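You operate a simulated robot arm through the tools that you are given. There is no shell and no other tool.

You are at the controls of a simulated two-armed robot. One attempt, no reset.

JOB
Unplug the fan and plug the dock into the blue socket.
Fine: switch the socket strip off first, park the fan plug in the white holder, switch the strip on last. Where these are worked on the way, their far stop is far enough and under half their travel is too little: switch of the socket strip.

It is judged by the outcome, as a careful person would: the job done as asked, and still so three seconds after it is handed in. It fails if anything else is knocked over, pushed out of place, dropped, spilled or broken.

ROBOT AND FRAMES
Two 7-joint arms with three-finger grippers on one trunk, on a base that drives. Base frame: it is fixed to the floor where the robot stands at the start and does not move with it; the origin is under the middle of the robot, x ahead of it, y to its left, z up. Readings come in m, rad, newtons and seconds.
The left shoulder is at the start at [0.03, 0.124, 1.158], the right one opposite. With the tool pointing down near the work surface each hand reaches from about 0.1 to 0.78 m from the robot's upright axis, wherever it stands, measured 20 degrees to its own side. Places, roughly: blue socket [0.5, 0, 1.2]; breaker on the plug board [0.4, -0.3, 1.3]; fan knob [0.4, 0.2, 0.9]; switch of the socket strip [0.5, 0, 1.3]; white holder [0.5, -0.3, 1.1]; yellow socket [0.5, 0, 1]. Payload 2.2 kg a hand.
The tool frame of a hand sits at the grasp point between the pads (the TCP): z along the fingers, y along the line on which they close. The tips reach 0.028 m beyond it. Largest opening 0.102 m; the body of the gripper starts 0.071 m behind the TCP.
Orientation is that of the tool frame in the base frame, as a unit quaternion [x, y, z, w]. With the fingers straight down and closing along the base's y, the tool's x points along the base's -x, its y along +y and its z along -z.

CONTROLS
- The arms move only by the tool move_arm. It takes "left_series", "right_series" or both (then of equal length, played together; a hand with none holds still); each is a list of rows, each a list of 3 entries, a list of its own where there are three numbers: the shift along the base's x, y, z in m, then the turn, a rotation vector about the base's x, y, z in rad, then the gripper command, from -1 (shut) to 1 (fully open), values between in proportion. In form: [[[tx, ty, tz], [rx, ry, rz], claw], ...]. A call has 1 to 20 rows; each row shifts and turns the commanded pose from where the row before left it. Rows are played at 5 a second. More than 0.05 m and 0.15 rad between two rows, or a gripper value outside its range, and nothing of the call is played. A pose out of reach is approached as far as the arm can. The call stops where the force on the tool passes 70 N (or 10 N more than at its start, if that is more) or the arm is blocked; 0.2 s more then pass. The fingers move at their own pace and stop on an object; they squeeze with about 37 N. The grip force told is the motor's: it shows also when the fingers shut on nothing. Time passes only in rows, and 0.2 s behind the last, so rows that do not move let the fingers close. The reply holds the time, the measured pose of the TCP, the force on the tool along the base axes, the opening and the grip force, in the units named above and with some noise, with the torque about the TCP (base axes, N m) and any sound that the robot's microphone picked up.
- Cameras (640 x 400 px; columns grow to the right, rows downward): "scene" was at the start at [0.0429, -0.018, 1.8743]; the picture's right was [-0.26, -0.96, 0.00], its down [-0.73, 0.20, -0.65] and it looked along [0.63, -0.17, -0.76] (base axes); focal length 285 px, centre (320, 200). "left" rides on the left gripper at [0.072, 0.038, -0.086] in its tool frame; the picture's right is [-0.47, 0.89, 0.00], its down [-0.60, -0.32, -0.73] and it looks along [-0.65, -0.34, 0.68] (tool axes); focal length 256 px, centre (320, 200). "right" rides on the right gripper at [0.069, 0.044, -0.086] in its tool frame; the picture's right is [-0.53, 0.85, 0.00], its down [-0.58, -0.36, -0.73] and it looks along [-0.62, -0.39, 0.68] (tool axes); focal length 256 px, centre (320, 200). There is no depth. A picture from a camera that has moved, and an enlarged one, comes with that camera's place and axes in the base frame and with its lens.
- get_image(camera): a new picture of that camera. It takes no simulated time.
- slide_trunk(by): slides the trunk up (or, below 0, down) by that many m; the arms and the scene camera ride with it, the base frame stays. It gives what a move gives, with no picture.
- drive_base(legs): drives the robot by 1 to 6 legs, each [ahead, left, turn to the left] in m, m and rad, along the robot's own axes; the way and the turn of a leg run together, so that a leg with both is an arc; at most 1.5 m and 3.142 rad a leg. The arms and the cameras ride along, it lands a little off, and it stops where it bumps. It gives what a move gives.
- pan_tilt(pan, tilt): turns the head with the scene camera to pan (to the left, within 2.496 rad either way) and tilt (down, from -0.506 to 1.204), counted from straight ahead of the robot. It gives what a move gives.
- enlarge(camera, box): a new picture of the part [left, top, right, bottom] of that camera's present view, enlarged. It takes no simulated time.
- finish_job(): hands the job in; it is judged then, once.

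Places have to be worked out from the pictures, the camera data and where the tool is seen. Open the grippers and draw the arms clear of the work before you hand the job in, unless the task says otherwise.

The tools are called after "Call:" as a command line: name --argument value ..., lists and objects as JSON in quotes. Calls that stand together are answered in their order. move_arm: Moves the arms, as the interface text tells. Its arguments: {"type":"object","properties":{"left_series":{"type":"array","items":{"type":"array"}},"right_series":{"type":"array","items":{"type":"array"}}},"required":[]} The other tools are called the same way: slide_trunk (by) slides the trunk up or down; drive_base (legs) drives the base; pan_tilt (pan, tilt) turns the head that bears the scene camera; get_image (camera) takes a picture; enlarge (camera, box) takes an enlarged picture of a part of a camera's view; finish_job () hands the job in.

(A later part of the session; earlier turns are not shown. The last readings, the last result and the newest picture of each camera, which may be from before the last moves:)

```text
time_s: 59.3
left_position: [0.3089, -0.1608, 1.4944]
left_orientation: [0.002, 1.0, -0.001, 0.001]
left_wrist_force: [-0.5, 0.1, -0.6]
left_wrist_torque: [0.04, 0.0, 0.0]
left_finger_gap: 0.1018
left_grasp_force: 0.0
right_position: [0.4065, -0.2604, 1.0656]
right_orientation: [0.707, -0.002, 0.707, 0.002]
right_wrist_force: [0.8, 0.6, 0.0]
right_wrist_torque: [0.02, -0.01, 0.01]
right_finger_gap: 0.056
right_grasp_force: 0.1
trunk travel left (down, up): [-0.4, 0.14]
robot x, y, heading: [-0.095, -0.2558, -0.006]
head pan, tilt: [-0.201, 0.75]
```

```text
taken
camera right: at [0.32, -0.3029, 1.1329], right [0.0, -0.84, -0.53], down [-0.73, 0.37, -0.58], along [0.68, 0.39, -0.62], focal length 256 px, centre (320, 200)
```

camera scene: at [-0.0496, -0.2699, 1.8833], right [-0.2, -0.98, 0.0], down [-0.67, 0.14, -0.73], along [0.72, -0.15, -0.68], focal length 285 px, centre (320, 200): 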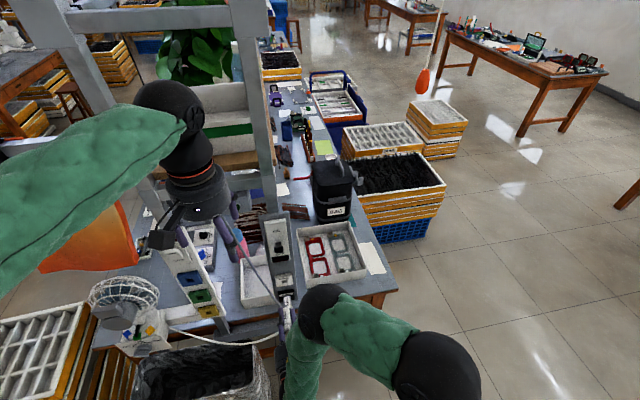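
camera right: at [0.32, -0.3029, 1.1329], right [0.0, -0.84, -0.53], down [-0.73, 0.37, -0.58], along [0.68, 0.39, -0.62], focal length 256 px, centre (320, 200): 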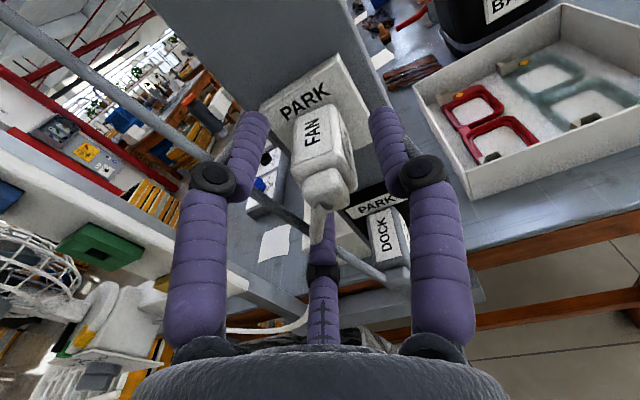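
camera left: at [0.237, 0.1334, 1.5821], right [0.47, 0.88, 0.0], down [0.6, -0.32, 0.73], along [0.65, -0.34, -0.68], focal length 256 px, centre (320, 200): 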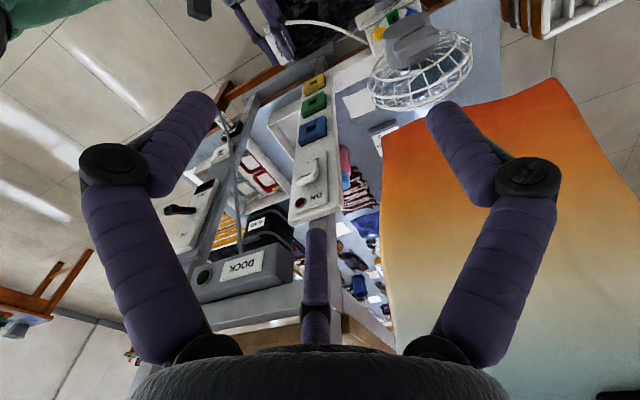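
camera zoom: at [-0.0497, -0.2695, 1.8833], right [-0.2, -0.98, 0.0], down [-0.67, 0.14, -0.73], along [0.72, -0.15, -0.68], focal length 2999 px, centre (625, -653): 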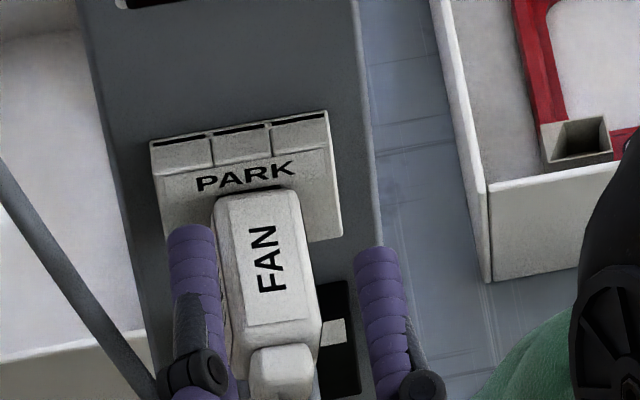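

Plug stays put. I retract further to x≈0.315.

Call:
move_arm --right_series '[[[-0.03, 0, 0], [0, 0, 0], 0.1], [[-0.03, 0, 0], [0, 0, 0], 0.1], [[-0.03, 0, 0], [0, 0, 0], 0.1]]'

Call:
get_image --camera "scene"

Call:
get_image --camera "right"

Call:
enlarge --camera "scene" --box '[230, 250, 330, 330]'

```text
time_s: 60.1
left_position: [0.3084, -0.1606, 1.4938]
left_orientation: [0.002, 1.0, -0.001, 0.001]
left_wrist_force: [-0.2, 0.7, -0.2]
left_wrist_torque: [-0.02, 0.0, -0.02]
left_finger_gap: 0.1018
left_grasp_force: 0.1
right_position: [0.3292, -0.2581, 1.0777]
right_orientation: [0.693, -0.015, 0.72, -0.001]
right_wrist_force: [1.0, 0.0, -1.1]
right_wrist_torque: [-0.04, 0.0, 0.03]
right_finger_gap: 0.0561
right_grasp_force: 0.1
trunk travel left (down, up): [-0.4, 0.14]
robot x, y, heading: [-0.0998, -0.256, -0.005]
head pan, tilt: [-0.201, 0.75]
```

```text
taken
camera scene: at [-0.0501, -0.2689, 1.8833], right [-0.2, -0.98, 0.0], down [-0.67, 0.14, -0.73], along [0.72, -0.15, -0.68], focal length 285 px, centre (320, 200)
```

scene: 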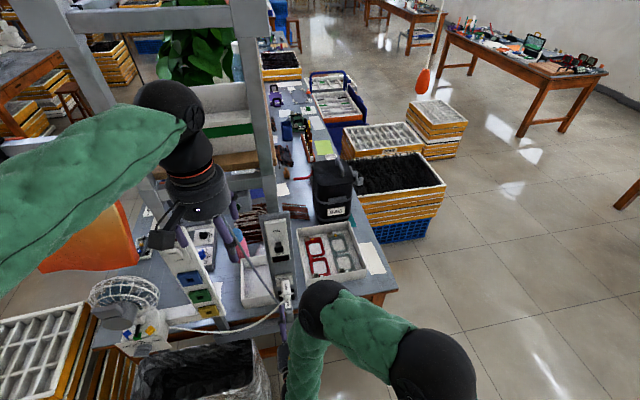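

```text
taken
camera right: at [0.2399, -0.3027, 1.14], right [0.0, -0.83, -0.55], down [-0.7, 0.39, -0.59], along [0.71, 0.39, -0.58], focal length 256 px, centre (320, 200)
```

right: 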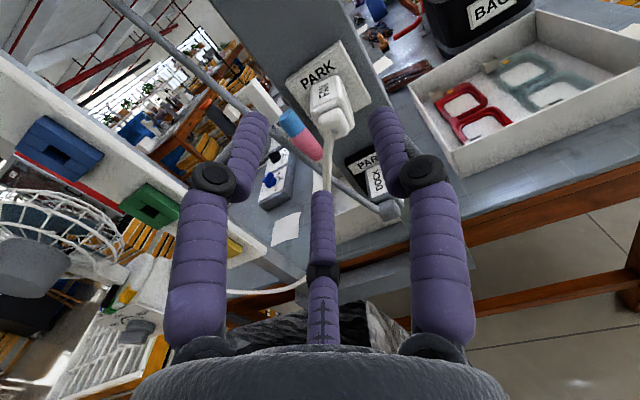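

```text
5.00 times, centred on (280, 290) of scene
camera zoom: at [-0.0501, -0.2689, 1.8833], right [-0.2, -0.98, 0.0], down [-0.67, 0.14, -0.73], along [0.72, -0.15, -0.68], focal length 1424 px, centre (520, -250)
```

zoom: 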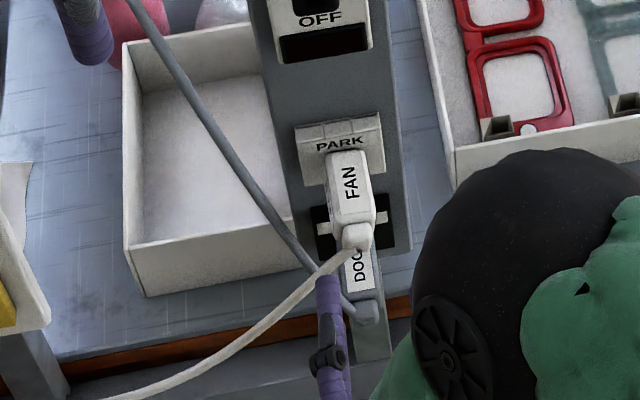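

The fan plug is parked and hangs stably. For the dock plug (same column, ~0.096 m lower) I'll back the base 6 cm, then lower the trunk so that the arm keeps its good configuration.

Call:
drive_base --legs '[[-0.06, 0, 0]]'

Call:
slide_trunk --by -0.095

Call:
get_image --camera "scene"

Call:
get_image --camera "right"

```text
time_s: 61.0
left_position: [0.2479, -0.1594, 1.4958]
left_orientation: [0.001, 1.0, -0.001, 0.0]
left_wrist_force: [-0.7, -0.2, 0.7]
left_wrist_torque: [-0.01, -0.08, -0.02]
left_finger_gap: 0.102
left_grasp_force: 0.2
right_position: [0.2692, -0.2578, 1.0778]
right_orientation: [0.694, -0.013, 0.72, -0.002]
right_wrist_force: [-0.2, 0.1, 0.3]
right_wrist_torque: [0.0, -0.03, -0.02]
right_finger_gap: 0.0561
right_grasp_force: 0.1
trunk travel left (down, up): [-0.4, 0.14]
robot x, y, heading: [-0.1587, -0.2574, -0.006]
head pan, tilt: [-0.201, 0.75]
```

```text
time_s: 62.3
left_position: [0.2488, -0.1599, 1.3996]
left_orientation: [0.001, 1.0, -0.001, 0.001]
left_wrist_force: [-1.3, 0.9, 0.2]
left_wrist_torque: [-0.01, 0.0, 0.02]
left_finger_gap: 0.1019
left_grasp_force: 0.0
right_position: [0.2696, -0.2591, 0.984]
right_orientation: [0.693, -0.014, 0.72, -0.002]
right_wrist_force: [0.4, -0.3, 0.6]
right_wrist_torque: [0.0, -0.03, -0.03]
right_finger_gap: 0.0562
right_grasp_force: 0.1
trunk travel left (down, up): [-0.305, 0.235]
robot x, y, heading: [-0.1587, -0.2537, -0.004]
head pan, tilt: [-0.201, 0.75]
```

```text
taken
camera scene: at [-0.1088, -0.2693, 1.7884], right [-0.2, -0.98, 0.0], down [-0.67, 0.14, -0.73], along [0.72, -0.15, -0.68], focal length 285 px, centre (320, 200)
```

scene: 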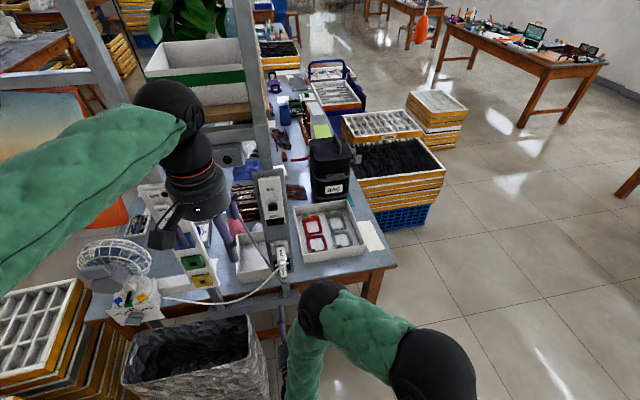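

```text
taken
camera right: at [0.1813, -0.3013, 1.0457], right [0.01, -0.83, -0.55], down [-0.7, 0.39, -0.6], along [0.71, 0.39, -0.58], focal length 256 px, centre (320, 200)
```

right: 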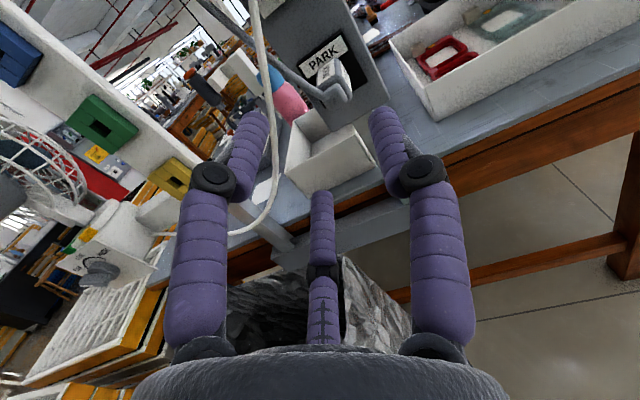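

The dock plug is visible below the parked fan plug; the fan cable hangs to the left of my hand. I enlarge both views to locate the dock plug.

Call:
enlarge --camera "right" --box '[290, 20, 390, 110]'

Call:
enlarge --camera "scene" --box '[255, 225, 315, 290]'

```text
4.44 times, centred on (340, 65) of right
camera zoom: at [0.1813, -0.3013, 1.0457], right [0.01, -0.83, -0.55], down [-0.7, 0.39, -0.6], along [0.71, 0.39, -0.58], focal length 1138 px, centre (231, 800)
```

zoom: 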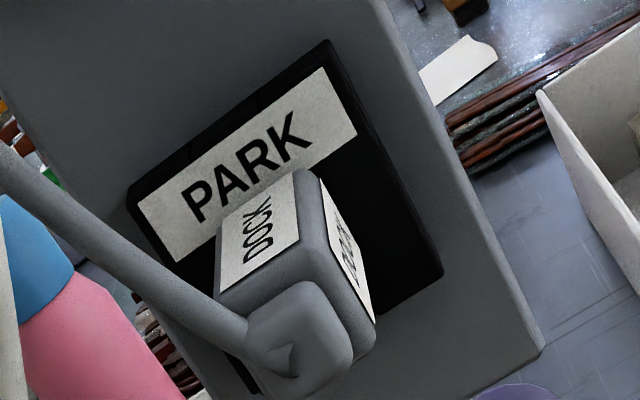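

```text
6.15 times, centred on (285, 258) of scene
camera zoom: at [-0.1088, -0.2693, 1.7884], right [-0.2, -0.98, 0.0], down [-0.67, 0.14, -0.73], along [0.72, -0.15, -0.68], focal length 1753 px, centre (535, -154)
```

zoom: 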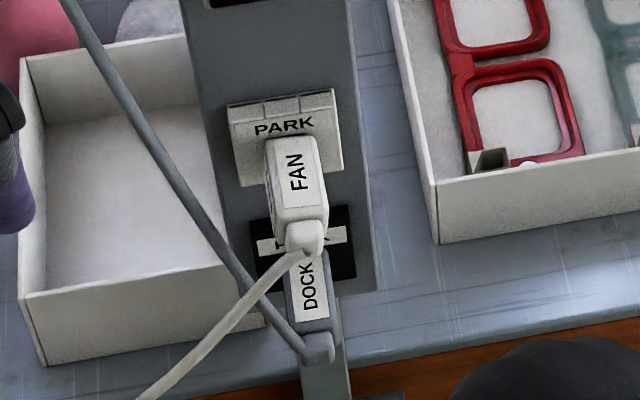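

Dock plug centre computes to about (0.43,-0.259,0.966). I drive the base forward 6 cm again and look from there.

Call:
drive_base --legs '[[0.06, 0, 0]]'

Call:
move_arm --right_series '[[[0.02, 0, 0], [0, 0, 0], 0.3], [[0.02, 0, 0], [0, 0, 0], 0.3]]'

Call:
get_image --camera "right"

Call:
enlarge --camera "scene" --box '[230, 235, 330, 335]'

```text
time_s: 63.3
left_position: [0.3111, -0.1613, 1.3976]
left_orientation: [0.001, 1.0, -0.001, -0.001]
left_wrist_force: [0.3, -0.5, -0.2]
left_wrist_torque: [0.02, 0.1, 0.0]
left_finger_gap: 0.1018
left_grasp_force: 0.0
right_position: [0.3315, -0.2574, 0.9825]
right_orientation: [0.694, -0.013, 0.719, -0.002]
right_wrist_force: [0.3, -0.6, 0.1]
right_wrist_torque: [0.02, -0.02, 0.0]
right_finger_gap: 0.0559
right_grasp_force: 0.0
trunk travel left (down, up): [-0.305, 0.235]
robot x, y, heading: [-0.1012, -0.2563, -0.005]
head pan, tilt: [-0.201, 0.75]
```

```text
time_s: 63.9
left_position: [0.3092, -0.1603, 1.398]
left_orientation: [0.001, 1.0, -0.001, 0.0]
left_wrist_force: [0.0, -0.8, 0.0]
left_wrist_torque: [0.0, 0.01, 0.0]
left_finger_gap: 0.102
left_grasp_force: 0.0
right_position: [0.3697, -0.258, 0.9826]
right_orientation: [0.693, -0.014, 0.721, -0.002]
right_wrist_force: [0.3, -0.4, -0.5]
right_wrist_torque: [0.0, -0.02, -0.01]
right_finger_gap: 0.0665
right_grasp_force: 0.0
trunk travel left (down, up): [-0.305, 0.235]
robot x, y, heading: [-0.1014, -0.2585, -0.005]
head pan, tilt: [-0.201, 0.75]
```

```text
taken
camera right: at [0.2811, -0.3012, 1.0457], right [0.01, -0.83, -0.55], down [-0.7, 0.39, -0.6], along [0.71, 0.39, -0.58], focal length 256 px, centre (320, 200)
```

right: 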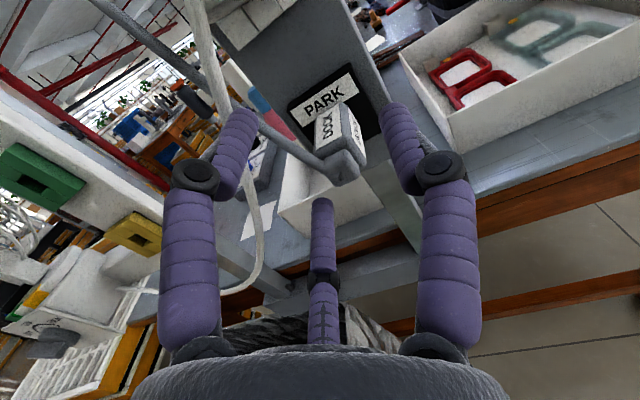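

```text
4.00 times, centred on (280, 285) of scene
camera zoom: at [-0.0495, -0.2695, 1.7883], right [-0.2, -0.98, 0.0], down [-0.67, 0.14, -0.73], along [0.72, -0.15, -0.68], focal length 1140 px, centre (480, -140)
```

zoom: 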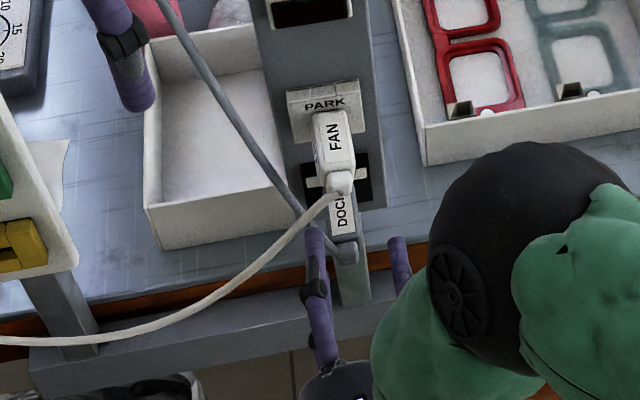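

The hand is level again in position but tilted ~2°; I correct the tilt and height (z→0.968), staying at this x, then look.

Call:
move_arm --right_series '[[[0, -0.0005, -0.007], [-0.0113, 0.0198, 0.0085], 0.3], [[0, -0.0005, -0.0075], [-0.0113, 0.0198, 0.0085], 0.3], [[0, 0, 0], [0, 0, 0], 0.3]]'

Call:
get_image --camera "right"

Call:
enlarge --camera "scene" --box '[255, 255, 325, 325]'

```text
time_s: 64.7
left_position: [0.3075, -0.1596, 1.3998]
left_orientation: [0.002, 1.0, -0.001, 0.001]
left_wrist_force: [0.8, -0.5, -0.1]
left_wrist_torque: [0.01, 0.03, 0.01]
left_finger_gap: 0.1017
left_grasp_force: 0.0
right_position: [0.3702, -0.2592, 0.9695]
right_orientation: [0.708, 0.0, 0.707, 0.0]
right_wrist_force: [0.0, 0.5, 0.7]
right_wrist_torque: [-0.01, -0.01, 0.01]
right_finger_gap: 0.0664
right_grasp_force: 0.1
trunk travel left (down, up): [-0.305, 0.235]
robot x, y, heading: [-0.1001, -0.2569, -0.004]
head pan, tilt: [-0.201, 0.75]
```

```text
taken
camera right: at [0.2846, -0.3023, 1.0356], right [0.0, -0.85, -0.53], down [-0.73, 0.36, -0.58], along [0.68, 0.39, -0.62], focal length 256 px, centre (320, 200)
```

right: 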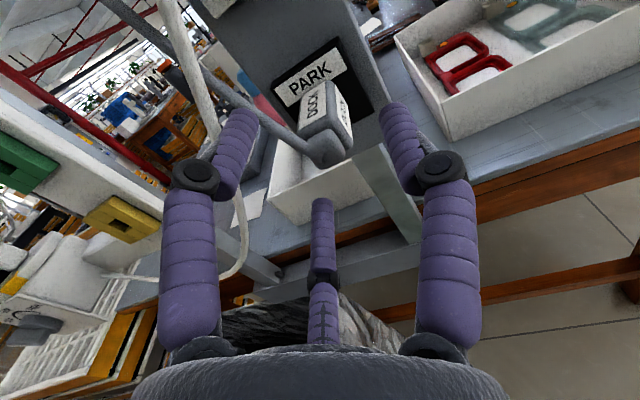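

```text
5.71 times, centred on (290, 290) of scene
camera zoom: at [-0.05, -0.2694, 1.7883], right [-0.2, -0.98, 0.0], down [-0.67, 0.14, -0.73], along [0.72, -0.15, -0.68], focal length 1628 px, centre (491, -314)
```

zoom: 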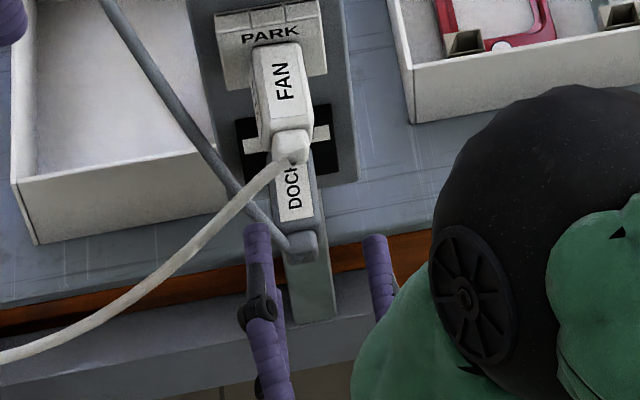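

Plug lies between the fingers. Its cable leaves to the upper left at about z 0.98, so I grip slightly low (z≈0.963) and advance to x≈0.42.

Call:
move_arm --right_series '[[[0, 0, -0.006], [0, 0, 0], 0.3], [[0.018, 0, 0], [0, 0, 0], 0.3], [[0.018, 0, 0], [0, 0, 0], 0.3], [[0.014, 0, 0], [0, 0, 0], 0.3], [[0, 0, 0], [0, 0, 0], 0.3]]'

Call:
get_image --camera "right"

Call:
enlarge --camera "scene" --box '[255, 255, 325, 325]'

```text
time_s: 65.9
left_position: [0.3071, -0.1582, 1.3987]
left_orientation: [0.002, 1.0, 0.0, 0.0]
left_wrist_force: [0.2, -0.6, 0.2]
left_wrist_torque: [0.01, -0.01, 0.03]
left_finger_gap: 0.102
left_grasp_force: 0.1
right_position: [0.4191, -0.2594, 0.9621]
right_orientation: [0.708, 0.001, 0.706, 0.0]
right_wrist_force: [-0.3, 0.3, -0.4]
right_wrist_torque: [-0.01, -0.01, 0.02]
right_finger_gap: 0.0663
right_grasp_force: 0.1
trunk travel left (down, up): [-0.305, 0.235]
robot x, y, heading: [-0.0959, -0.2544, -0.001]
head pan, tilt: [-0.201, 0.75]
```

```text
taken
camera right: at [0.3339, -0.302, 1.0287], right [0.0, -0.85, -0.53], down [-0.73, 0.36, -0.58], along [0.68, 0.39, -0.62], focal length 256 px, centre (320, 200)
```

right: 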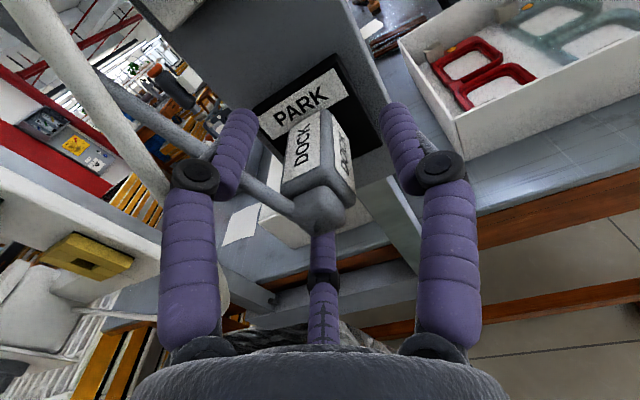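

```text
5.71 times, centred on (290, 290) of scene
camera zoom: at [-0.0505, -0.2694, 1.7883], right [-0.2, -0.98, 0.0], down [-0.67, 0.14, -0.73], along [0.72, -0.15, -0.68], focal length 1628 px, centre (491, -314)
```

zoom: 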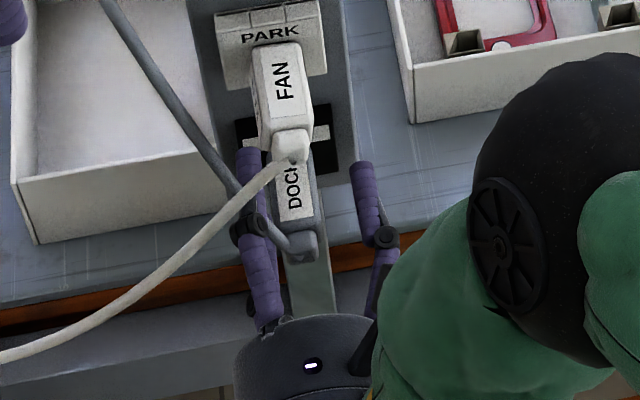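

Fingers straddle the dock plug symmetrically, no contact force. I close the grip.

Call:
move_arm --right_series '[[[0, 0, 0], [0, 0, 0], -0.2], [[0, 0, 0], [0, 0, 0], -1], [[0, 0, 0], [0, 0, 0], -1]]'

Call:
get_image --camera "right"

Call:
enlarge --camera "scene" --box '[270, 260, 315, 300]'

```text
time_s: 66.7
left_position: [0.3069, -0.1595, 1.4002]
left_orientation: [0.002, 1.0, -0.001, 0.0]
left_wrist_force: [-0.8, 0.0, 0.9]
left_wrist_torque: [0.02, 0.02, 0.04]
left_finger_gap: 0.1018
left_grasp_force: 0.2
right_position: [0.4219, -0.2582, 0.9642]
right_orientation: [0.704, -0.001, 0.71, 0.0]
right_wrist_force: [2.2, 1.7, 18.9]
right_wrist_torque: [0.25, -0.51, 0.12]
right_finger_gap: 0.0302
right_grasp_force: 37.4
trunk travel left (down, up): [-0.305, 0.235]
robot x, y, heading: [-0.0993, -0.2571, -0.009]
head pan, tilt: [-0.201, 0.75]
```

```text
taken
camera right: at [0.3342, -0.3016, 1.0309], right [0.0, -0.84, -0.53], down [-0.73, 0.36, -0.58], along [0.69, 0.39, -0.61], focal length 256 px, centre (320, 200)
```

right: 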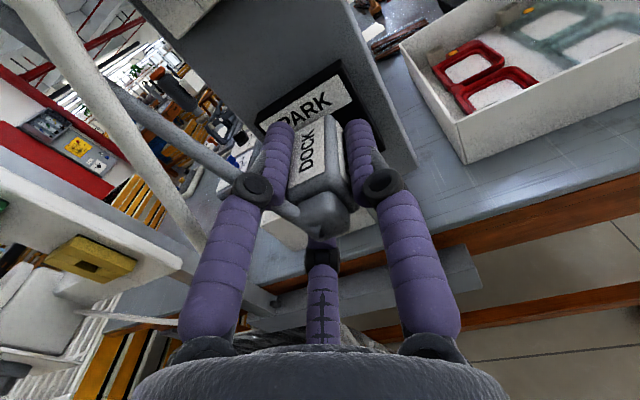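

```text
10.00 times, centred on (292, 280) of scene
camera zoom: at [-0.0516, -0.2689, 1.7885], right [-0.2, -0.98, 0.0], down [-0.67, 0.14, -0.73], along [0.72, -0.15, -0.68], focal length 2849 px, centre (595, -600)
```

zoom: 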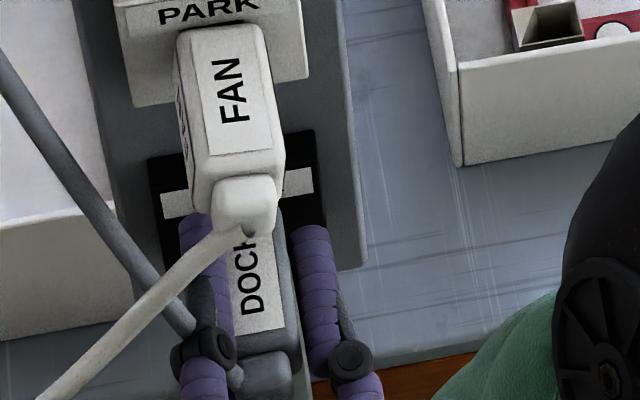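

Gripped (30 mm). I relieve the upward load a little (+3 mm), read, then pull straight back.

Call:
move_arm --right_series '[[[0, 0, 0.003], [0, 0, 0], -1], [[0, 0, 0], [0, 0, 0], -1]]'

```text
time_s: 67.3
left_position: [0.3074, -0.1602, 1.3996]
left_orientation: [0.002, 1.0, 0.0, 0.001]
left_wrist_force: [0.5, 0.3, -0.3]
left_wrist_torque: [0.02, 0.0, -0.01]
left_finger_gap: 0.1018
left_grasp_force: 0.1
right_position: [0.4188, -0.2606, 0.9627]
right_orientation: [0.709, 0.001, 0.705, 0.0]
right_wrist_force: [-1.5, -0.2, 7.9]
right_wrist_torque: [0.05, -0.36, 0.04]
right_finger_gap: 0.0302
right_grasp_force: 37.2
trunk travel left (down, up): [-0.305, 0.235]
robot x, y, heading: [-0.1007, -0.2553, -0.007]
head pan, tilt: [-0.201, 0.75]
```

Load is down. I pull the dock plug straight back 4 cm.

Call:
move_arm --right_series '[[[-0.008, 0, 0.001], [0, 0, 0], -1], [[-0.008, 0, 0], [0, 0, 0], -1], [[-0.008, 0, 0], [0, 0, 0], -1], [[-0.008, 0, 0], [0, 0, 0], -1], [[-0.008, 0, 0], [0, 0, 0], -1]]'

Call:
get_image --camera "right"

Call:
enlarge --camera "scene" --box '[250, 250, 320, 320]'

```text
time_s: 68.5
left_position: [0.309, -0.1595, 1.3993]
left_orientation: [0.002, 1.0, -0.001, 0.0]
left_wrist_force: [-0.1, -0.4, 0.3]
left_wrist_torque: [-0.01, 0.01, -0.01]
left_finger_gap: 0.1019
left_grasp_force: 0.0
right_position: [0.3792, -0.2589, 0.966]
right_orientation: [0.707, 0.0, 0.707, 0.0]
right_wrist_force: [0.2, -0.1, -0.6]
right_wrist_torque: [-0.02, 0.05, 0.0]
right_finger_gap: 0.0303
right_grasp_force: 37.2
trunk travel left (down, up): [-0.305, 0.235]
robot x, y, heading: [-0.096, -0.255, -0.001]
head pan, tilt: [-0.201, 0.75]
```

```text
taken
camera right: at [0.2931, -0.3017, 1.0331], right [0.0, -0.85, -0.53], down [-0.73, 0.36, -0.58], along [0.68, 0.39, -0.62], focal length 256 px, centre (320, 200)
```

right: 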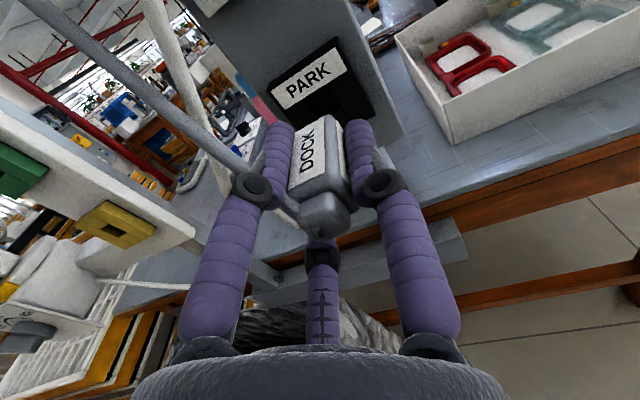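

```text
5.71 times, centred on (285, 285) of scene
camera zoom: at [-0.0504, -0.2694, 1.7883], right [-0.2, -0.98, 0.0], down [-0.67, 0.14, -0.73], along [0.72, -0.15, -0.68], focal length 1628 px, centre (520, -286)
```

zoom: 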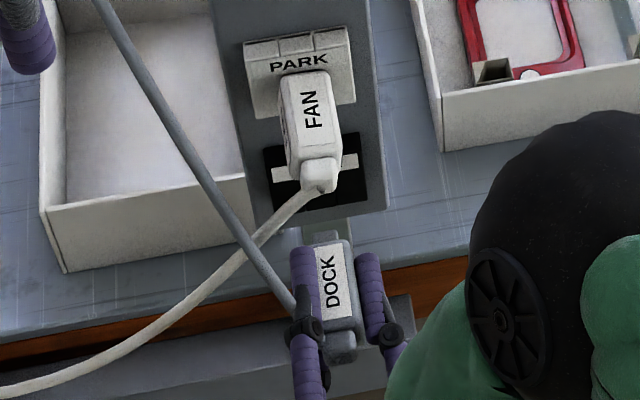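

Dock plug is free. I check the crossing of the two cables closely to see which is in front now.

Call:
enlarge --camera "scene" --box '[265, 265, 300, 295]'

Call:
enlarge --camera "right" --box '[140, 40, 260, 200]'

```text
13.33 times, centred on (282, 280) of scene
camera zoom: at [-0.0504, -0.2694, 1.7883], right [-0.2, -0.98, 0.0], down [-0.67, 0.14, -0.73], along [0.72, -0.15, -0.68], focal length 3799 px, centre (820, -867)
```

zoom: 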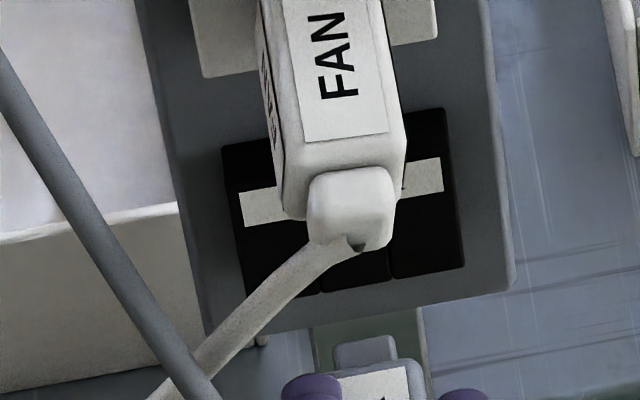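

```text
2.50 times, centred on (200, 120) of right
camera zoom: at [0.2931, -0.3017, 1.0331], right [0.0, -0.85, -0.53], down [-0.73, 0.36, -0.58], along [0.68, 0.39, -0.62], focal length 640 px, centre (620, 400)
```

zoom: 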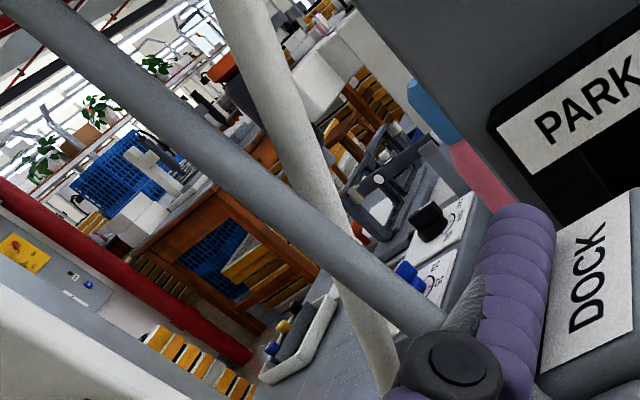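

The dock cable is now in front of the fan cable, so there's no entanglement. I back the base 8 cm so the plug clears the fan plug, then raise the trunk by 0.198 m to blue-socket height.

Call:
drive_base --legs '[[-0.08, 0, 0]]'

Call:
get_image --camera "right"

Call:
enlarge --camera "scene" --box '[220, 220, 340, 330]'

```text
time_s: 69.6
left_position: [0.2257, -0.1602, 1.401]
left_orientation: [0.002, 1.0, -0.001, 0.001]
left_wrist_force: [-1.0, 0.8, -0.6]
left_wrist_torque: [-0.01, -0.03, 0.0]
left_finger_gap: 0.1023
left_grasp_force: 0.2
right_position: [0.2978, -0.2583, 0.9661]
right_orientation: [0.707, 0.0, 0.707, 0.0]
right_wrist_force: [0.2, -0.1, -0.4]
right_wrist_torque: [-0.03, 0.04, -0.02]
right_finger_gap: 0.0301
right_grasp_force: 36.8
trunk travel left (down, up): [-0.305, 0.235]
robot x, y, heading: [-0.1799, -0.2563, -0.007]
head pan, tilt: [-0.201, 0.75]
```

```text
taken
camera right: at [0.2116, -0.3014, 1.0336], right [0.0, -0.85, -0.53], down [-0.73, 0.36, -0.58], along [0.68, 0.39, -0.62], focal length 256 px, centre (320, 200)
```

right: 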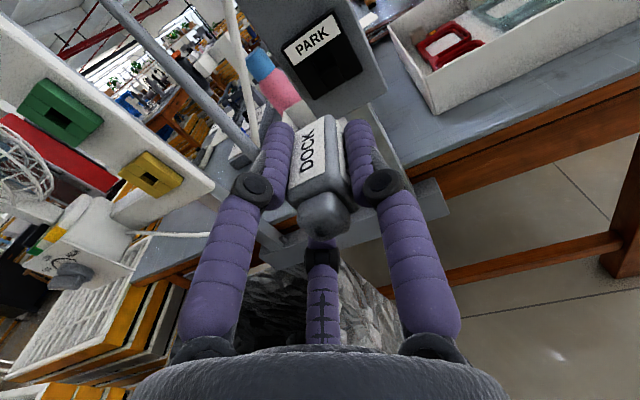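

```text
3.64 times, centred on (280, 275) of scene
camera zoom: at [-0.133, -0.2691, 1.7884], right [-0.2, -0.98, 0.0], down [-0.67, 0.14, -0.73], along [0.72, -0.15, -0.68], focal length 1036 px, centre (466, -73)
```

zoom: 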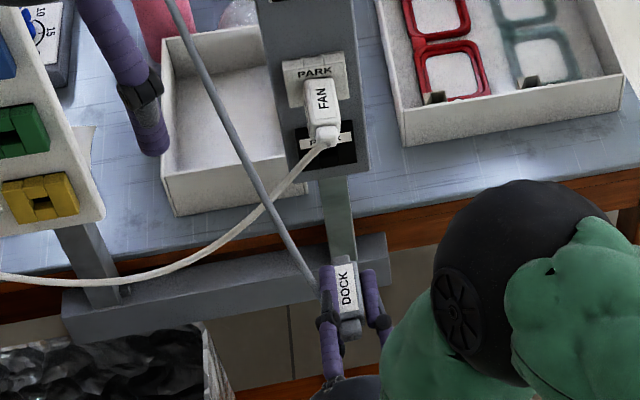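

Plenty of clearance in front of the fan plug. Trunk up now.

Call:
slide_trunk --by 0.197

Call:
drive_base --legs '[[0, 0.13, 0]]'

Call:
get_image --camera "scene"

Call:
get_image --camera "right"

```text
time_s: 71.7
left_position: [0.2273, -0.1602, 1.5966]
left_orientation: [0.002, 1.0, -0.001, 0.0]
left_wrist_force: [-0.1, -1.2, 0.6]
left_wrist_torque: [-0.04, -0.03, -0.01]
left_finger_gap: 0.1017
left_grasp_force: 0.0
right_position: [0.2998, -0.2579, 1.163]
right_orientation: [0.708, 0.001, 0.707, 0.0]
right_wrist_force: [0.4, -0.6, -1.0]
right_wrist_torque: [0.0, -0.01, 0.03]
right_finger_gap: 0.0303
right_grasp_force: 37.4
trunk travel left (down, up): [-0.502, 0.038]
robot x, y, heading: [-0.1799, -0.2578, -0.004]
head pan, tilt: [-0.201, 0.75]
```

```text
time_s: 73.0
left_position: [0.2284, -0.0318, 1.597]
left_orientation: [0.003, 1.0, -0.001, 0.0]
left_wrist_force: [-0.9, 0.2, 0.4]
left_wrist_torque: [0.0, -0.01, -0.01]
left_finger_gap: 0.1018
left_grasp_force: 0.0
right_position: [0.2991, -0.1317, 1.1631]
right_orientation: [0.707, 0.001, 0.707, -0.001]
right_wrist_force: [0.8, 0.6, -0.9]
right_wrist_torque: [0.0, 0.0, 0.01]
right_finger_gap: 0.0301
right_grasp_force: 37.0
trunk travel left (down, up): [-0.502, 0.038]
robot x, y, heading: [-0.1779, -0.1235, -0.006]
head pan, tilt: [-0.201, 0.75]
```

```text
taken
camera scene: at [-0.1302, -0.1408, 1.9853], right [-0.2, -0.98, 0.0], down [-0.67, 0.14, -0.73], along [0.72, -0.15, -0.68], focal length 285 px, centre (320, 200)
```

scene: 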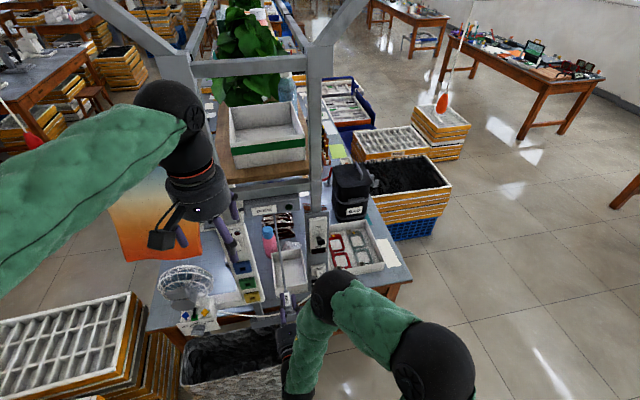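

```text
taken
camera right: at [0.2134, -0.1731, 1.23], right [0.0, -0.85, -0.53], down [-0.73, 0.36, -0.58], along [0.68, 0.39, -0.62], focal length 256 px, centre (320, 200)
```

right: 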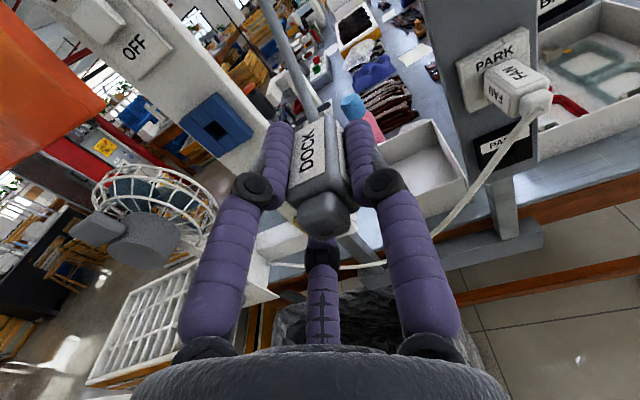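

Fan plug remains parked. I continue left 0.132 m, then forward 5 cm.

Call:
drive_base --legs '[[0, 0.132, 0], [0.05, 0, 0]]'

Call:
get_image --camera "scene"

Call:
get_image --camera "right"

Call:
enlarge --camera "scene" --box '[260, 225, 330, 305]'

```text
time_s: 74.8
left_position: [0.2742, 0.1029, 1.5989]
left_orientation: [0.002, 1.0, 0.0, 0.002]
left_wrist_force: [-0.6, 0.0, 1.2]
left_wrist_torque: [0.0, -0.02, -0.04]
left_finger_gap: 0.1019
left_grasp_force: 0.1
right_position: [0.3472, 0.0046, 1.1633]
right_orientation: [0.707, -0.002, 0.707, 0.001]
right_wrist_force: [-1.0, -0.1, -1.3]
right_wrist_torque: [0.02, 0.02, 0.01]
right_finger_gap: 0.0303
right_grasp_force: 37.0
trunk travel left (down, up): [-0.502, 0.038]
robot x, y, heading: [-0.1315, 0.0084, -0.004]
head pan, tilt: [-0.201, 0.75]
```

```text
taken
camera scene: at [-0.0841, -0.0059, 1.9854], right [-0.2, -0.98, 0.0], down [-0.67, 0.14, -0.73], along [0.72, -0.15, -0.68], focal length 285 px, centre (320, 200)
```

scene: 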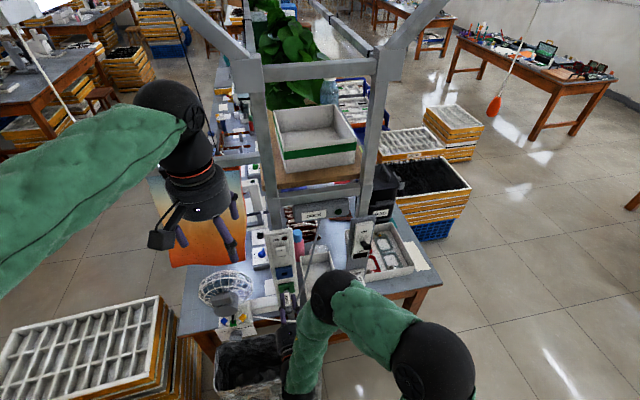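

```text
taken
camera right: at [0.2605, -0.0385, 1.2306], right [0.0, -0.85, -0.53], down [-0.73, 0.36, -0.58], along [0.68, 0.39, -0.62], focal length 256 px, centre (320, 200)
```

right: 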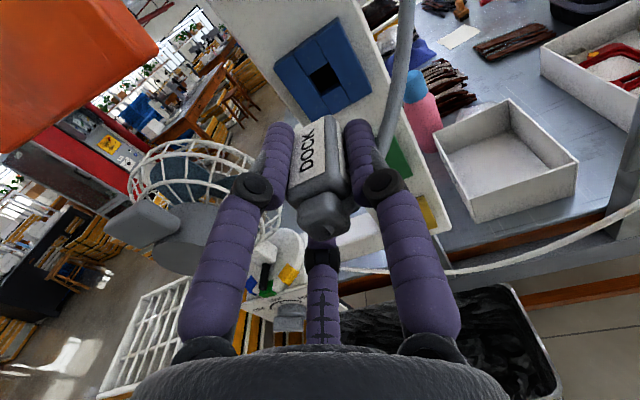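

```text
5.00 times, centred on (295, 265) of scene
camera zoom: at [-0.0841, -0.0059, 1.9854], right [-0.2, -0.98, 0.0], down [-0.67, 0.14, -0.73], along [0.72, -0.15, -0.68], focal length 1424 px, centre (445, -125)
```

zoom: 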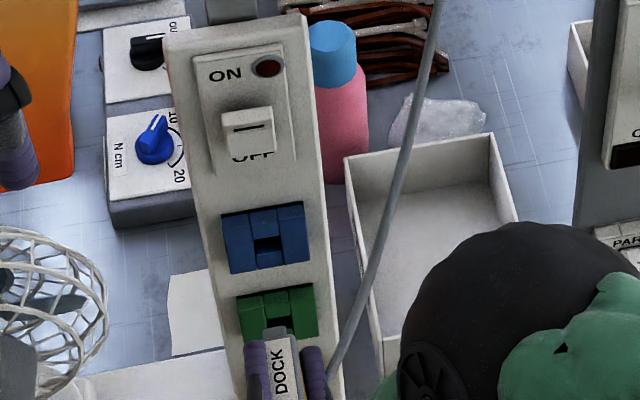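

Hand is in front of the blue socket. I drive 3 cm forward so the arm has the reach, then take measuring views.

Call:
drive_base --legs '[[0.03, 0, 0]]'

Call:
enlarge --camera "right" --box '[250, 20, 400, 140]'

Call:
enlarge --camera "scene" --box '[270, 265, 310, 305]'

```text
time_s: 75.7
left_position: [0.3023, 0.105, 1.5986]
left_orientation: [0.003, 1.0, -0.001, 0.003]
left_wrist_force: [-1.0, 0.1, -0.3]
left_wrist_torque: [-0.01, -0.05, -0.01]
left_finger_gap: 0.1018
left_grasp_force: 0.0
right_position: [0.3743, 0.0061, 1.164]
right_orientation: [0.707, 0.001, 0.707, 0.001]
right_wrist_force: [-1.1, 0.4, -0.1]
right_wrist_torque: [0.01, 0.0, -0.03]
right_finger_gap: 0.0302
right_grasp_force: 36.3
trunk travel left (down, up): [-0.502, 0.038]
robot x, y, heading: [-0.0998, 0.01, -0.007]
head pan, tilt: [-0.201, 0.75]
```

```text
3.33 times, centred on (325, 80) of right
camera zoom: at [0.2887, -0.0381, 1.231], right [0.0, -0.85, -0.53], down [-0.73, 0.36, -0.58], along [0.68, 0.39, -0.62], focal length 853 px, centre (303, 600)
```

zoom: 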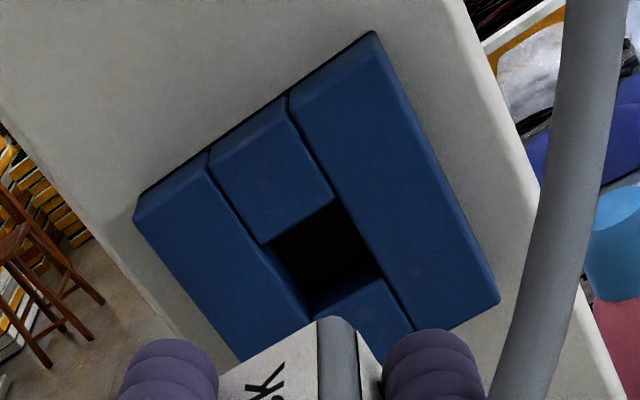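

```text
10.00 times, centred on (290, 285) of scene
camera zoom: at [-0.0567, -0.0051, 1.9855], right [-0.2, -0.98, 0.0], down [-0.67, 0.14, -0.73], along [0.72, -0.15, -0.68], focal length 2849 px, centre (620, -650)
```

zoom: 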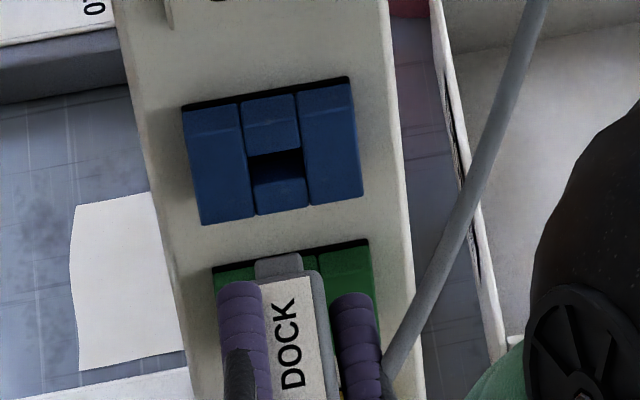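

Both views agree: I need about 4.5 mm to the right and 2 mm down. I correct that and advance to TCP x≈0.40.

Call:
move_arm --right_series '[[[0, -0.0045, -0.002], [0, 0, 0], -1], [[0.013, 0, 0], [0, 0, 0], -1], [[0.013, 0, 0], [0, 0, 0], -1], [[0, 0, 0], [0, 0, 0], -1]]'

Call:
enlarge --camera "right" --box '[250, 40, 400, 160]'

Call:
enlarge --camera "scene" --box '[272, 270, 302, 300]'

```text
time_s: 76.7
left_position: [0.3058, 0.1031, 1.5975]
left_orientation: [0.003, 1.0, -0.001, 0.001]
left_wrist_force: [-1.0, 0.3, 1.0]
left_wrist_torque: [0.03, -0.03, 0.0]
left_finger_gap: 0.102
left_grasp_force: 0.0
right_position: [0.4028, 0.0018, 1.1595]
right_orientation: [0.708, 0.001, 0.706, 0.0]
right_wrist_force: [-0.3, 0.6, -0.2]
right_wrist_torque: [0.0, -0.01, 0.04]
right_finger_gap: 0.0301
right_grasp_force: 37.5
trunk travel left (down, up): [-0.502, 0.038]
robot x, y, heading: [-0.1009, 0.0114, -0.004]
head pan, tilt: [-0.201, 0.75]
```

```text
3.33 times, centred on (325, 100) of right
camera zoom: at [0.3166, -0.0422, 1.2283], right [0.0, -0.85, -0.53], down [-0.73, 0.36, -0.58], along [0.68, 0.39, -0.62], focal length 853 px, centre (303, 533)
```

zoom: 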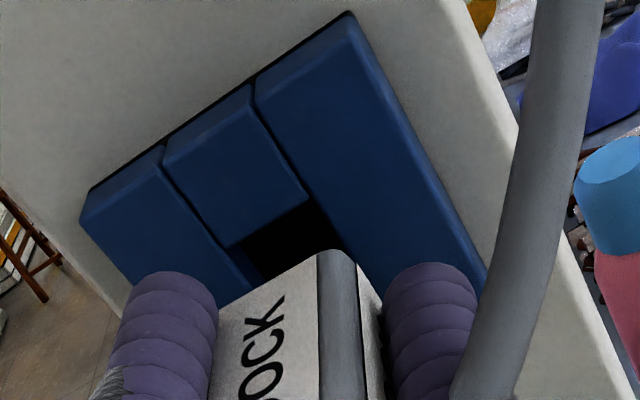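

```text
13.33 times, centred on (287, 285) of scene
camera zoom: at [-0.0528, -0.0052, 1.9853], right [-0.2, -0.98, 0.0], down [-0.67, 0.14, -0.73], along [0.72, -0.15, -0.68], focal length 3799 px, centre (760, -933)
```

zoom: 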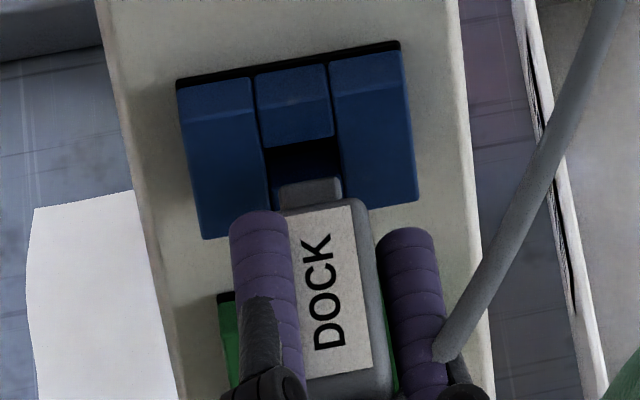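

Alignment is close; a further 1 mm to the left is needed. I advance in 3 mm steps watching force and torque.

Call:
move_arm --right_series '[[[0.003, 0.001, 0], [0, 0, 0], -1], [[0.003, 0, 0], [0, 0, 0], -1], [[0.003, 0, 0], [0, 0, 0], -1]]'

Call:
enlarge --camera "scene" --box '[278, 270, 296, 284]'

```text
time_s: 77.5
left_position: [0.3031, 0.1032, 1.5986]
left_orientation: [0.003, 1.0, -0.001, 0.002]
left_wrist_force: [0.0, -0.4, -0.3]
left_wrist_torque: [0.02, -0.01, -0.03]
left_finger_gap: 0.102
left_grasp_force: 0.1
right_position: [0.4084, 0.002, 1.1605]
right_orientation: [0.709, 0.001, 0.705, 0.001]
right_wrist_force: [-17.7, -1.7, 1.9]
right_wrist_torque: [-0.02, 0.0, -0.11]
right_finger_gap: 0.0304
right_grasp_force: 36.9
trunk travel left (down, up): [-0.502, 0.038]
robot x, y, heading: [-0.1004, 0.0098, -0.005]
head pan, tilt: [-0.201, 0.75]
```

```text
16.00 times, centred on (287, 277) of scene
camera zoom: at [-0.0553, -0.0056, 1.9854], right [-0.2, -0.98, 0.0], down [-0.67, 0.14, -0.73], along [0.72, -0.15, -0.68], focal length 4558 px, centre (848, -1032)
```

zoom: 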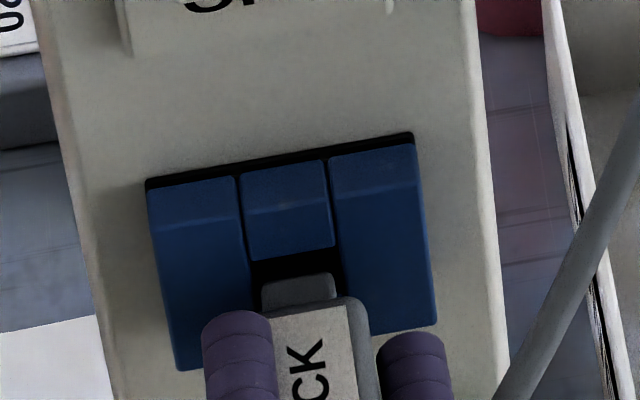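

Contact at the lower lip (torque small, dark gap above the prong ~7 mm). I ease off, rise 2.5 mm and press again.

Call:
move_arm --right_series '[[[-0.005, 0, 0], [0, 0, 0], -1], [[0, 0.0005, 0.0025], [0, 0, 0], -1], [[0.004, 0, 0], [0, 0, 0], -1], [[0.004, 0, 0], [0, 0, 0], -1]]'

Call:
enlarge --camera "scene" --box '[278, 270, 296, 284]'

```text
time_s: 78.5
left_position: [0.3056, 0.1039, 1.5971]
left_orientation: [0.003, 1.0, -0.001, 0.001]
left_wrist_force: [0.0, 0.5, -0.5]
left_wrist_torque: [-0.02, -0.02, 0.04]
left_finger_gap: 0.1018
left_grasp_force: 0.0
right_position: [0.4155, 0.002, 1.1638]
right_orientation: [0.708, 0.0, 0.706, 0.001]
right_wrist_force: [-0.1, -0.5, -1.4]
right_wrist_torque: [0.02, 0.03, -0.01]
right_finger_gap: 0.0301
right_grasp_force: 37.2
trunk travel left (down, up): [-0.502, 0.038]
robot x, y, heading: [-0.0972, 0.0088, -0.008]
head pan, tilt: [-0.201, 0.75]
```

```text
16.00 times, centred on (287, 277) of scene
camera zoom: at [-0.0513, -0.0054, 1.9853], right [-0.2, -0.98, 0.0], down [-0.67, 0.14, -0.73], along [0.72, -0.15, -0.68], focal length 4558 px, centre (848, -1032)
```

zoom: 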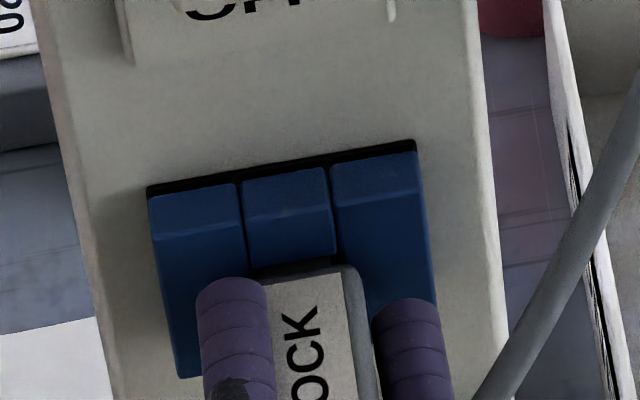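

It slid in with no force. I push on to seat it firmly.

Call:
move_arm --right_series '[[[0.004, 0, 0], [0, 0, 0], -1], [[0.004, 0, 0], [0, 0, 0], -1], [[0.004, 0, 0], [0, 0, 0], -1]]'

Call:
enlarge --camera "scene" --box '[278, 270, 296, 284]'

```text
time_s: 79.2
left_position: [0.3019, 0.1041, 1.5987]
left_orientation: [0.003, 1.0, 0.0, 0.002]
left_wrist_force: [-0.2, -0.3, 0.5]
left_wrist_torque: [-0.01, -0.03, 0.0]
left_finger_gap: 0.1019
left_grasp_force: 0.1
right_position: [0.4246, 0.0026, 1.1645]
right_orientation: [0.708, 0.001, 0.707, -0.001]
right_wrist_force: [-26.5, -0.1, 0.7]
right_wrist_torque: [0.02, -0.13, 0.2]
right_finger_gap: 0.0293
right_grasp_force: 37.1
trunk travel left (down, up): [-0.502, 0.038]
robot x, y, heading: [-0.1025, 0.0112, -0.004]
head pan, tilt: [-0.201, 0.75]
```

```text
16.00 times, centred on (287, 277) of scene
camera zoom: at [-0.0572, -0.0048, 1.9854], right [-0.2, -0.98, 0.0], down [-0.67, 0.14, -0.73], along [0.72, -0.15, -0.68], focal length 4558 px, centre (848, -1032)
```

zoom: 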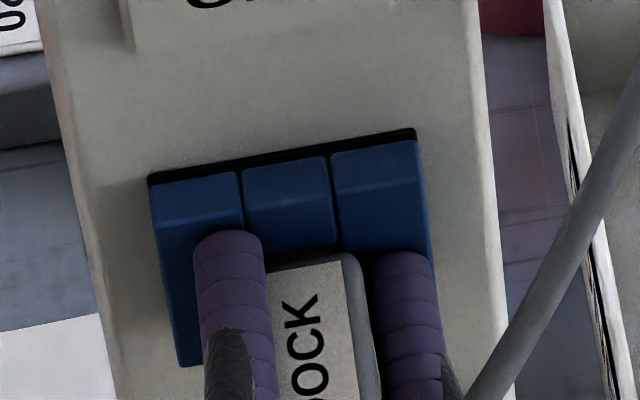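

The picture ratio of plug front to block matches the seated one, and the hand is now sliding on the plug at 27 N, so it is home. I relieve the push before releasing.

Call:
move_arm --right_series '[[[-0.004, 0, 0], [0, 0, 0], -1], [[-0.003, 0, 0], [0, 0, 0], -1], [[0, 0, 0], [0, 0, 0], -1]]'

Call:
enlarge --camera "scene" --box '[278, 270, 296, 284]'

```text
time_s: 80.0
left_position: [0.3091, 0.1046, 1.596]
left_orientation: [0.003, 1.0, -0.001, 0.0]
left_wrist_force: [-0.1, 0.4, 0.3]
left_wrist_torque: [-0.01, 0.0, 0.03]
left_finger_gap: 0.1018
left_grasp_force: 0.1
right_position: [0.4247, 0.0021, 1.1636]
right_orientation: [0.708, 0.001, 0.706, 0.0]
right_wrist_force: [8.8, 1.4, -9.5]
right_wrist_torque: [-0.1, 0.24, 0.39]
right_finger_gap: 0.0302
right_grasp_force: 36.5
trunk travel left (down, up): [-0.502, 0.038]
robot x, y, heading: [-0.1024, 0.0127, -0.003]
head pan, tilt: [-0.201, 0.75]
```

```text
16.00 times, centred on (287, 277) of scene
camera zoom: at [-0.0477, -0.0048, 1.9851], right [-0.2, -0.98, 0.0], down [-0.67, 0.14, -0.73], along [0.71, -0.15, -0.68], focal length 4558 px, centre (848, -1032)
```

zoom: 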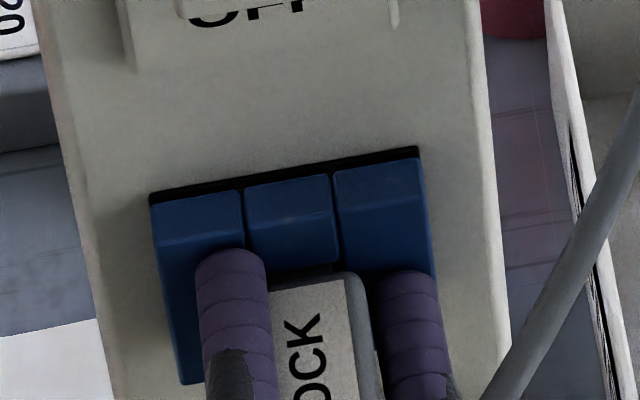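

Plug now resists an 8.8 N backward load, so it is retained. I trim x +2.5 mm and z −2 mm to neutral, then open in place.

Call:
move_arm --right_series '[[[0.0025, 0, -0.002], [0, 0, 0], -1], [[0, 0, 0], [0, 0, 0], -1]]'

```text
time_s: 80.7
left_position: [0.3069, 0.1042, 1.5965]
left_orientation: [0.003, 1.0, -0.001, 0.001]
left_wrist_force: [0.1, 0.4, -0.7]
left_wrist_torque: [-0.01, -0.01, 0.0]
left_finger_gap: 0.1021
left_grasp_force: 0.0
right_position: [0.4245, 0.0032, 1.1638]
right_orientation: [0.706, 0.0, 0.708, 0.0]
right_wrist_force: [0.9, 1.6, 8.1]
right_wrist_torque: [0.01, -0.09, 0.24]
right_finger_gap: 0.03
right_grasp_force: 36.9
trunk travel left (down, up): [-0.502, 0.038]
robot x, y, heading: [-0.1028, 0.0096, -0.006]
head pan, tilt: [-0.201, 0.75]
```

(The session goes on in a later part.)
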